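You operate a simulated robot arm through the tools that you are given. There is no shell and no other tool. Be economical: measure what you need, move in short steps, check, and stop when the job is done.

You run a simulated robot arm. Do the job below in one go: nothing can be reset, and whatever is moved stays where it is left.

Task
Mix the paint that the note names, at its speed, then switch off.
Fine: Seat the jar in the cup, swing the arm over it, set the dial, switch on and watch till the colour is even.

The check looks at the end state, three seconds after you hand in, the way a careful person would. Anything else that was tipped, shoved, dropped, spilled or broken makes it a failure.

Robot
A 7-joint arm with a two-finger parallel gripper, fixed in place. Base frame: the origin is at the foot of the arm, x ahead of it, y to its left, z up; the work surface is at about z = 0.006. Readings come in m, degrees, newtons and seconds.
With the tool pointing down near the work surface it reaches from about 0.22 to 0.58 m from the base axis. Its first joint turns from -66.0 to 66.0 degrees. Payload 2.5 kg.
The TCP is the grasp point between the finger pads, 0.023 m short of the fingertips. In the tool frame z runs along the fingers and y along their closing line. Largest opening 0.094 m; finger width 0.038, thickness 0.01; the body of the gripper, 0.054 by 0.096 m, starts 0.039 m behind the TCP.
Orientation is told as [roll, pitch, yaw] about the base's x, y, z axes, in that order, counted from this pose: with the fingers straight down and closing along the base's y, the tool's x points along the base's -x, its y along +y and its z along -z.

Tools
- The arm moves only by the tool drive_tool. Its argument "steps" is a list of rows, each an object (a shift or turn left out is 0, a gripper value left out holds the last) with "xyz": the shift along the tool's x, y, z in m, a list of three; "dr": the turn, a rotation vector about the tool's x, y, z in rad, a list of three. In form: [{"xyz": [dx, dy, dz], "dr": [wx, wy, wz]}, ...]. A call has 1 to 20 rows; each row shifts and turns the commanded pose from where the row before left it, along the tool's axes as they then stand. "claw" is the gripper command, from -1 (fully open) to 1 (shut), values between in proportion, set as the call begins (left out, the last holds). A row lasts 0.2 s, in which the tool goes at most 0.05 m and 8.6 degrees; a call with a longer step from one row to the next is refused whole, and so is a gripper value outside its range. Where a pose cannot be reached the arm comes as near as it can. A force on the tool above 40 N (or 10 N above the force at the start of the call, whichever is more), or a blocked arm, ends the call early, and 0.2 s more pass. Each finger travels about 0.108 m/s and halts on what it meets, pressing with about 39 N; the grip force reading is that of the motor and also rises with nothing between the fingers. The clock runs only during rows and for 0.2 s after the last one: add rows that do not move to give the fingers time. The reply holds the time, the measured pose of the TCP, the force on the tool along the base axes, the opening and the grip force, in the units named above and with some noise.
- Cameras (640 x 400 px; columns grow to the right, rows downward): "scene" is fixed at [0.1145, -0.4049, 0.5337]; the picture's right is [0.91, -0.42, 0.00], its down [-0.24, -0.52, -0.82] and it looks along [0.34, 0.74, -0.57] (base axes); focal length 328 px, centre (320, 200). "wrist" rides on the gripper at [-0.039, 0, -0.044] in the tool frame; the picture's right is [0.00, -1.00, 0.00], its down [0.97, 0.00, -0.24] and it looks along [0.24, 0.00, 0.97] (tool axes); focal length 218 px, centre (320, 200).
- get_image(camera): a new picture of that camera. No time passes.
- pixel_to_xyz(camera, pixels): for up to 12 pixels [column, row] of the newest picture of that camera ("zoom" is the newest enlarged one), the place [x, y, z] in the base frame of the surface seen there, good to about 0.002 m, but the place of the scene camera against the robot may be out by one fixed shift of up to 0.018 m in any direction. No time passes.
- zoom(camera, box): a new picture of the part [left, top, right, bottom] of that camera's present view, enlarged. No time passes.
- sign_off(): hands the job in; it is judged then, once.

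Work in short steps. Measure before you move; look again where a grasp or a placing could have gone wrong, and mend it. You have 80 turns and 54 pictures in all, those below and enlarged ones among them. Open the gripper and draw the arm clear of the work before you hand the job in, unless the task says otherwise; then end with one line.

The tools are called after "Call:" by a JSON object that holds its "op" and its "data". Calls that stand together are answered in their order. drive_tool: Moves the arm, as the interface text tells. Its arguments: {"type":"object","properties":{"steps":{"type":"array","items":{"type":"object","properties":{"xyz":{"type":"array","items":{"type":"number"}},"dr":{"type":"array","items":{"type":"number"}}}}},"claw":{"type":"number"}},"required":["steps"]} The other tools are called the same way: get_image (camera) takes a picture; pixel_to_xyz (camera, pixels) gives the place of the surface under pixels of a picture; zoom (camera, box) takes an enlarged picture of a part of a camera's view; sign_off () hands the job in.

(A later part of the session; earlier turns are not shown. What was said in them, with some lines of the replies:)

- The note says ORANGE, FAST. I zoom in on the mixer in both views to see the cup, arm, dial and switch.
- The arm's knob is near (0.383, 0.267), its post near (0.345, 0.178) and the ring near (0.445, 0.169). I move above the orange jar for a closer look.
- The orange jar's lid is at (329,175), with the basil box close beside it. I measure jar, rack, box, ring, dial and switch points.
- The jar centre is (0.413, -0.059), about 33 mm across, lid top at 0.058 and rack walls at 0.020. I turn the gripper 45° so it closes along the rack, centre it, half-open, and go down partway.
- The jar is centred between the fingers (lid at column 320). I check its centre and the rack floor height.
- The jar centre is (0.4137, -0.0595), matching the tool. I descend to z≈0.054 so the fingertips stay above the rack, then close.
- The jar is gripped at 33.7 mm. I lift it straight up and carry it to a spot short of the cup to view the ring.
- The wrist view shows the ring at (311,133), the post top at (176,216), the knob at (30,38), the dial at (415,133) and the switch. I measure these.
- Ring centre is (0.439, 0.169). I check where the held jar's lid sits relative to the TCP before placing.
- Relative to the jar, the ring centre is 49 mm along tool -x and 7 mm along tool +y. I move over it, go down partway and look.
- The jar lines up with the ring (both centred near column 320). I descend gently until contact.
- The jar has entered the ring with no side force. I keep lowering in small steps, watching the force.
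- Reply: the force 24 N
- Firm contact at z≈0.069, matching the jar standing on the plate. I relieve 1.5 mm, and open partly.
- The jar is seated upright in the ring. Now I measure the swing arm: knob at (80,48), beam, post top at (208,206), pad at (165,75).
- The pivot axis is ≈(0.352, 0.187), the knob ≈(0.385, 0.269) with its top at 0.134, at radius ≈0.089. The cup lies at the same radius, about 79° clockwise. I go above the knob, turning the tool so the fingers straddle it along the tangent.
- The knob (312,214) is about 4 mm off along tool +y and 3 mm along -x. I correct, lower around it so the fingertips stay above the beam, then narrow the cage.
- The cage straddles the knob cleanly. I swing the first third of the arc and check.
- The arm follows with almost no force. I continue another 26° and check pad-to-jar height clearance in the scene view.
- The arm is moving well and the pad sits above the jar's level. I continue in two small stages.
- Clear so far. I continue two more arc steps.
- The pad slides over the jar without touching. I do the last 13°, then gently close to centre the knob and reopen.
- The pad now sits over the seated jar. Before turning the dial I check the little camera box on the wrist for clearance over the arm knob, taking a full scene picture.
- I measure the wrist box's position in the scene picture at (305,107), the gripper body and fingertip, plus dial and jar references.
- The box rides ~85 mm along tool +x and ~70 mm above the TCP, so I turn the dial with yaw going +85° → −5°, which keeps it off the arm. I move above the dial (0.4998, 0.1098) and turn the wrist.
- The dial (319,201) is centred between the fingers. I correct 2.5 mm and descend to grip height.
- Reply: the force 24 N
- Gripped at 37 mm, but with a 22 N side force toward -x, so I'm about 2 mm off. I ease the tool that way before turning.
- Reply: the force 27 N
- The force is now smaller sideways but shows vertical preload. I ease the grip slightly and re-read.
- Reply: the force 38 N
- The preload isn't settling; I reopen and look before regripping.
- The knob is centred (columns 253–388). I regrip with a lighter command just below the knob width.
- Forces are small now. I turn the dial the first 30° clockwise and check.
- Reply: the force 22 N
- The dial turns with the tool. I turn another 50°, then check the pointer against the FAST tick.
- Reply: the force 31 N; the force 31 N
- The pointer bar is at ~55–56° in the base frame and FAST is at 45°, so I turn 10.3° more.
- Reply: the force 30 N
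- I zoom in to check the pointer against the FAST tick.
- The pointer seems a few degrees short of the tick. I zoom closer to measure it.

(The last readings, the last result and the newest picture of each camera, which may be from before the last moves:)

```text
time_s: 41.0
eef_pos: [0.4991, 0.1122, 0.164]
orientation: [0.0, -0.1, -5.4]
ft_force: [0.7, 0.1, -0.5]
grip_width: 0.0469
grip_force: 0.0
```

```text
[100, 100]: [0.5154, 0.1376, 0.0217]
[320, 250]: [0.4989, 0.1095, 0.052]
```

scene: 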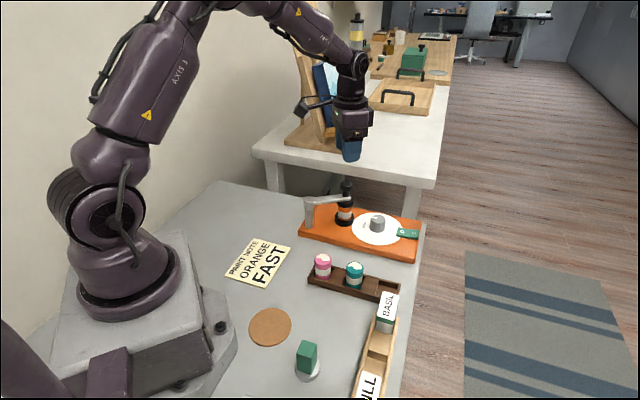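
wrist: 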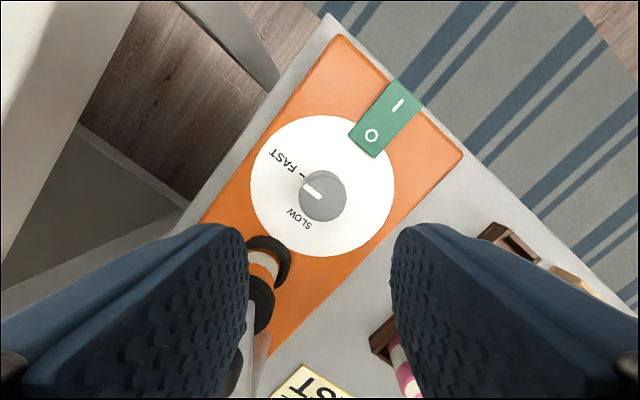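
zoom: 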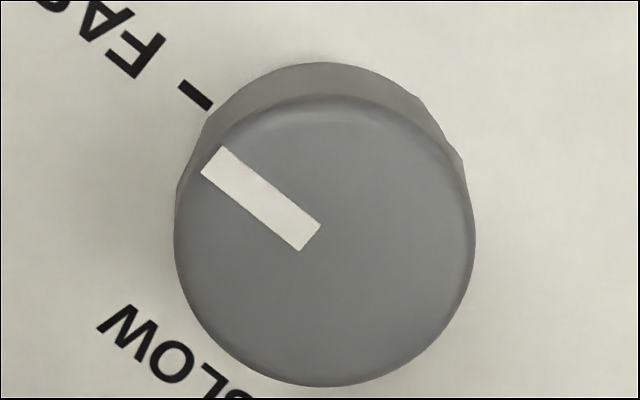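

The pointer bar (38.5° in the image) is parallel to the FAST tick, so the dial is set. Next I close the fingers, turn to yaw 45° and hover over the "I" end of the switch.

Call:
{"op": "drive_tool", "data": {"steps": [{"dr": [0, 0, -0.1257]}, {"dr": [0, 0, -0.1257]}, {"dr": [0, 0, -0.1257]}, {"dr": [0, 0, -0.1257]}, {"dr": [0, 0, -0.1257]}, {"dr": [0, 0, -0.1257]}, {"dr": [0, 0, -0.1257]}, {"xyz": [0.0007, -0.0295, 0]}, {"xyz": [0.0007, -0.0295, 0]}, {"xyz": [0.0007, -0.0295, 0]}, {"xyz": [0, 0, 0.04]}, {}, {}], "claw": 1}}

Call:
{"op": "get_image", "data": {"camera": "wrist"}}

```text
time_s: 43.8
eef_pos: [0.5609, 0.0475, 0.1243]
orientation: [0.0, 0.0, 45.2]
ft_force: [-0.5, -0.6, -0.6]
grip_width: 0.0
grip_force: 39.5
```

```text
15 pictures are left
```

wrist: 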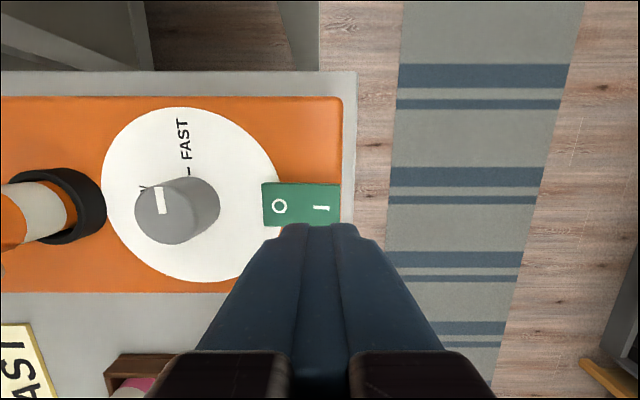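

The fingers line up with the "I" (column 321, row 207). I shift 4 mm further outward and lower to just above the switch.

Call:
{"op": "drive_tool", "data": {"steps": [{"xyz": [0, -0.004, 0.03]}, {"xyz": [0, 0, 0.03]}, {}]}}

Call:
{"op": "drive_tool", "data": {"steps": [{"xyz": [0, 0, 0.003]}, {"xyz": [0, 0, 0.003]}, {"xyz": [0, 0, 0.002]}, {}]}}

Call:
{"op": "zoom", "data": {"camera": "scene", "box": [290, 150, 450, 270]}}

```text
time_s: 44.6
eef_pos: [0.5643, 0.0445, 0.064]
orientation: [0.0, 0.0, 45.2]
ft_force: [0.0, -0.3, -0.3]
grip_width: 0.0002
grip_force: 38.7
```

```text
time_s: 45.6
eef_pos: [0.562, 0.0438, 0.0565]
orientation: [0.0, -0.1, 45.1]
ft_force: [0.0, -0.1, 0.9]
grip_width: 0.0
grip_force: 38.8
```

```text
3.33 times, centred on (370, 210) of scene
```

zoom: 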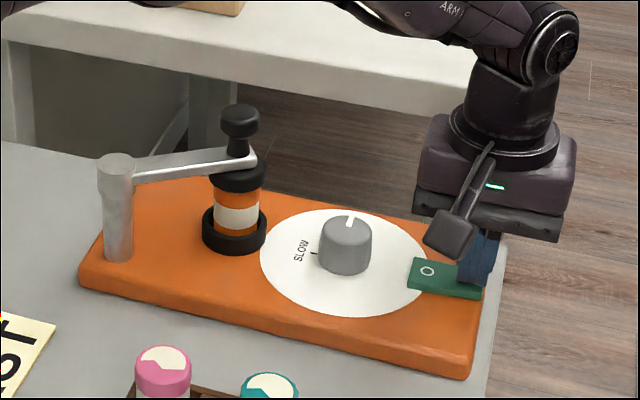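

The fingertips are on the "I" end. I press a little further.

Call:
{"op": "drive_tool", "data": {"steps": [{"xyz": [0, 0, 0.002]}, {"xyz": [0, 0, 0.002]}, {"xyz": [0, 0, 0.001]}, {}]}}

Call:
{"op": "zoom", "data": {"camera": "scene", "box": [290, 150, 450, 270]}}

```text
time_s: 46.6
eef_pos: [0.5625, 0.0446, 0.0536]
orientation: [0.0, 0.1, 45.1]
ft_force: [-21.6, -3.0, 32.8]
grip_width: 0.0002
grip_force: 39.1
```

```text
3.33 times, centred on (370, 210) of scene
```

zoom: 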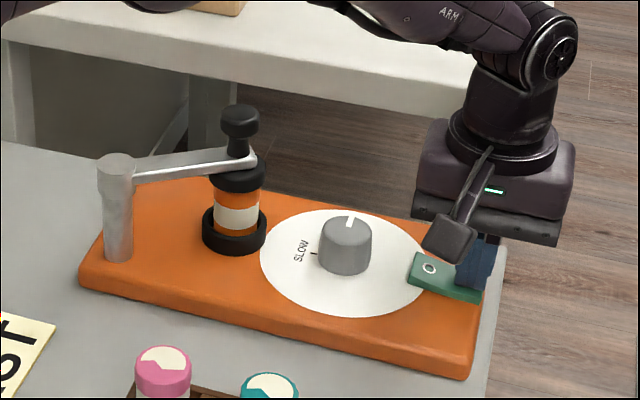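

The rocker has tipped to I (O end raised). I lift, shift over the O end ready to press, and look at the jar's colour.

Call:
{"op": "drive_tool", "data": {"steps": [{"xyz": [0, 0, -0.02]}, {"xyz": [0, 0, -0.03]}, {}]}}

Call:
{"op": "zoom", "data": {"camera": "scene", "box": [310, 170, 430, 260]}}

Call:
{"op": "get_image", "data": {"camera": "wrist"}}

```text
time_s: 47.4
eef_pos: [0.563, 0.0447, 0.1027]
orientation: [-0.1, 0.0, 45.1]
ft_force: [-0.4, -0.4, -0.1]
grip_width: 0.0002
grip_force: 38.9
```

```text
4.44 times, centred on (370, 215) of scene
```

zoom: 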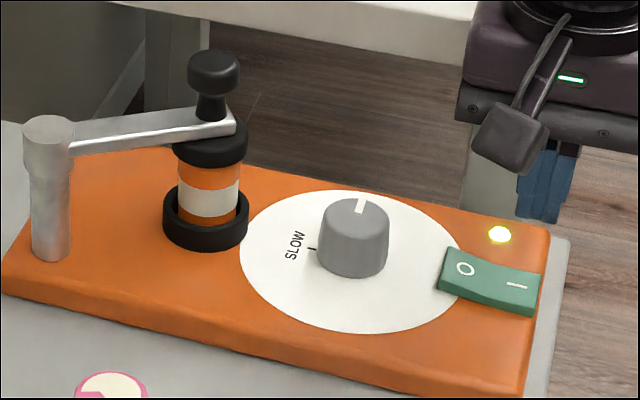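

```text
11 pictures are left
```

wrist: 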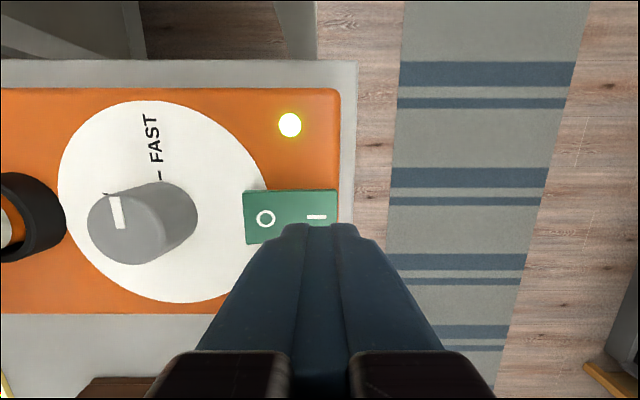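

The lamp lit yellow: it is running at FAST. I shift over the O end (33 mm along tool +y), staying above, and let 4 s pass.

Call:
{"op": "drive_tool", "data": {"steps": [{"xyz": [0, 0.0165, 0]}, {"xyz": [0, 0.0165, 0]}, {}, {}, {}, {}, {}, {}, {}, {}, {}, {}, {}, {}, {}, {}, {}, {}]}}

Call:
{"op": "zoom", "data": {"camera": "scene", "box": [310, 170, 430, 260]}}

```text
time_s: 51.2
eef_pos: [0.5394, 0.0679, 0.1018]
orientation: [-0.1, 0.0, 45.1]
ft_force: [-0.1, -0.2, -0.1]
grip_width: 0.0
grip_force: 39.0
```

```text
4.44 times, centred on (370, 215) of scene
```

zoom: 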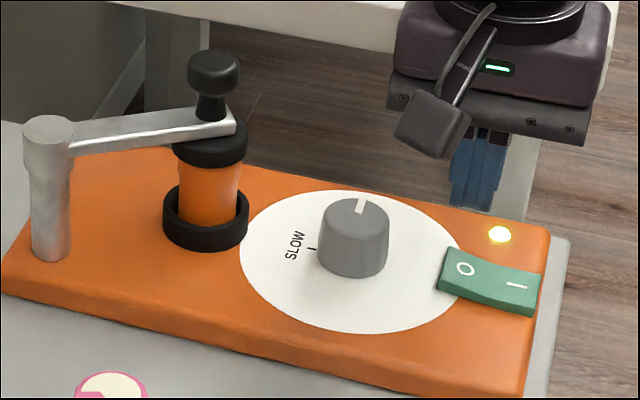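

The white band is gone. I zoom tight on the jar to see whether the colour is fully even.

Call:
{"op": "zoom", "data": {"camera": "scene", "box": [335, 190, 367, 222]}}

```text
12.50 times, centred on (351, 206) of scene
```

zoom: 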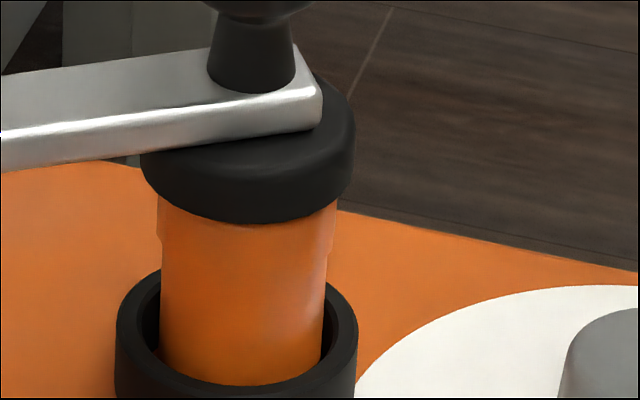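

The colour is even. I lower onto the O end and press it.

Call:
{"op": "drive_tool", "data": {"steps": [{"xyz": [0, 0, 0.02]}, {"xyz": [0, 0, 0.017]}, {"xyz": [0, 0, 0.006]}, {"xyz": [0, 0, 0.003]}, {}]}}

Call:
{"op": "drive_tool", "data": {"steps": [{"xyz": [0, 0, 0.002]}, {"xyz": [0, 0, 0.001]}, {"xyz": [0, 0, 0.001]}, {}]}}

Call:
{"op": "zoom", "data": {"camera": "scene", "box": [310, 170, 430, 260]}}

```text
time_s: 52.4
eef_pos: [0.5391, 0.0683, 0.0557]
orientation: [0.0, 0.0, 45.1]
ft_force: [0.1, 0.4, 0.9]
grip_width: 0.0
grip_force: 38.4
```

```text
time_s: 53.4
eef_pos: [0.5406, 0.0685, 0.0534]
orientation: [0.0, 0.0, 45.0]
ft_force: [-17.4, -4.3, 28.1]
grip_width: 0.0
grip_force: 38.8
```

```text
4.44 times, centred on (370, 215) of scene
```

zoom: 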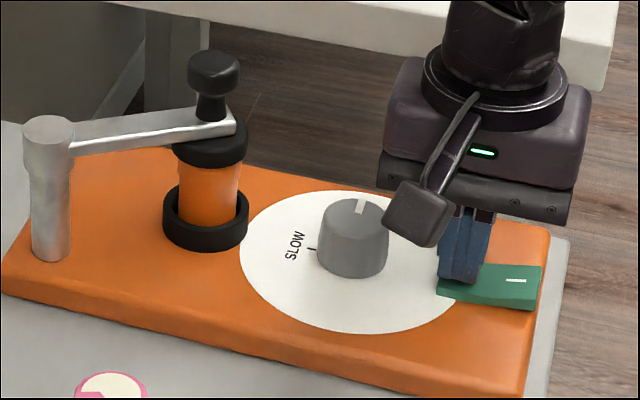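

The lamp is out and the rocker is tipped to O. I lift clear, back away and open the gripper.

Call:
{"op": "drive_tool", "data": {"steps": [{"xyz": [0, 0, -0.02]}, {"xyz": [0, 0, -0.04]}, {"xyz": [0, 0, -0.045]}, {"xyz": [0, 0, -0.045]}, {"xyz": [0, 0, -0.045]}, {"xyz": [0.04, 0, 0]}, {"xyz": [0.04, 0, 0]}, {}]}}

Call:
{"op": "drive_tool", "data": {"steps": [{}, {}, {}, {}], "claw": -1}}

Call:
{"op": "get_image", "data": {"camera": "scene"}}

Call:
{"op": "zoom", "data": {"camera": "scene", "box": [290, 160, 430, 265]}}

```text
time_s: 55.2
eef_pos: [0.4829, 0.011, 0.2464]
orientation: [0.0, 0.0, 45.0]
ft_force: [-0.5, -0.1, 0.5]
grip_width: 0.0002
grip_force: 38.6
```

```text
time_s: 56.2
eef_pos: [0.4831, 0.0109, 0.2465]
orientation: [-0.1, -0.1, 45.2]
ft_force: [-1.1, -0.6, 0.5]
grip_width: 0.0941
grip_force: 0.0
```

```text
7 pictures are left
```

scene: 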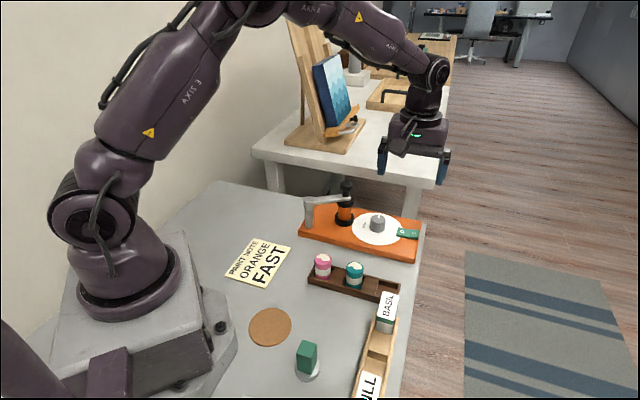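

```text
3.81 times, centred on (360, 212) of scene
```

zoom: 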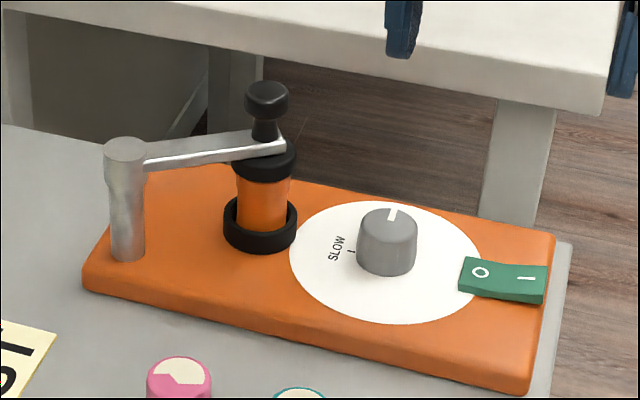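

The jar is evenly orange, the dial is at FAST, the switch is at O with the lamp off, everything else is undisturbed and the arm is clear, so I hand in.

Call:
{"op": "sign_off", "data": {}}

```text
The job is handed in.
```

The orange paint was mixed at FAST until its colour was even; the mixer is switched off, and the gripper is open and clear of the work.
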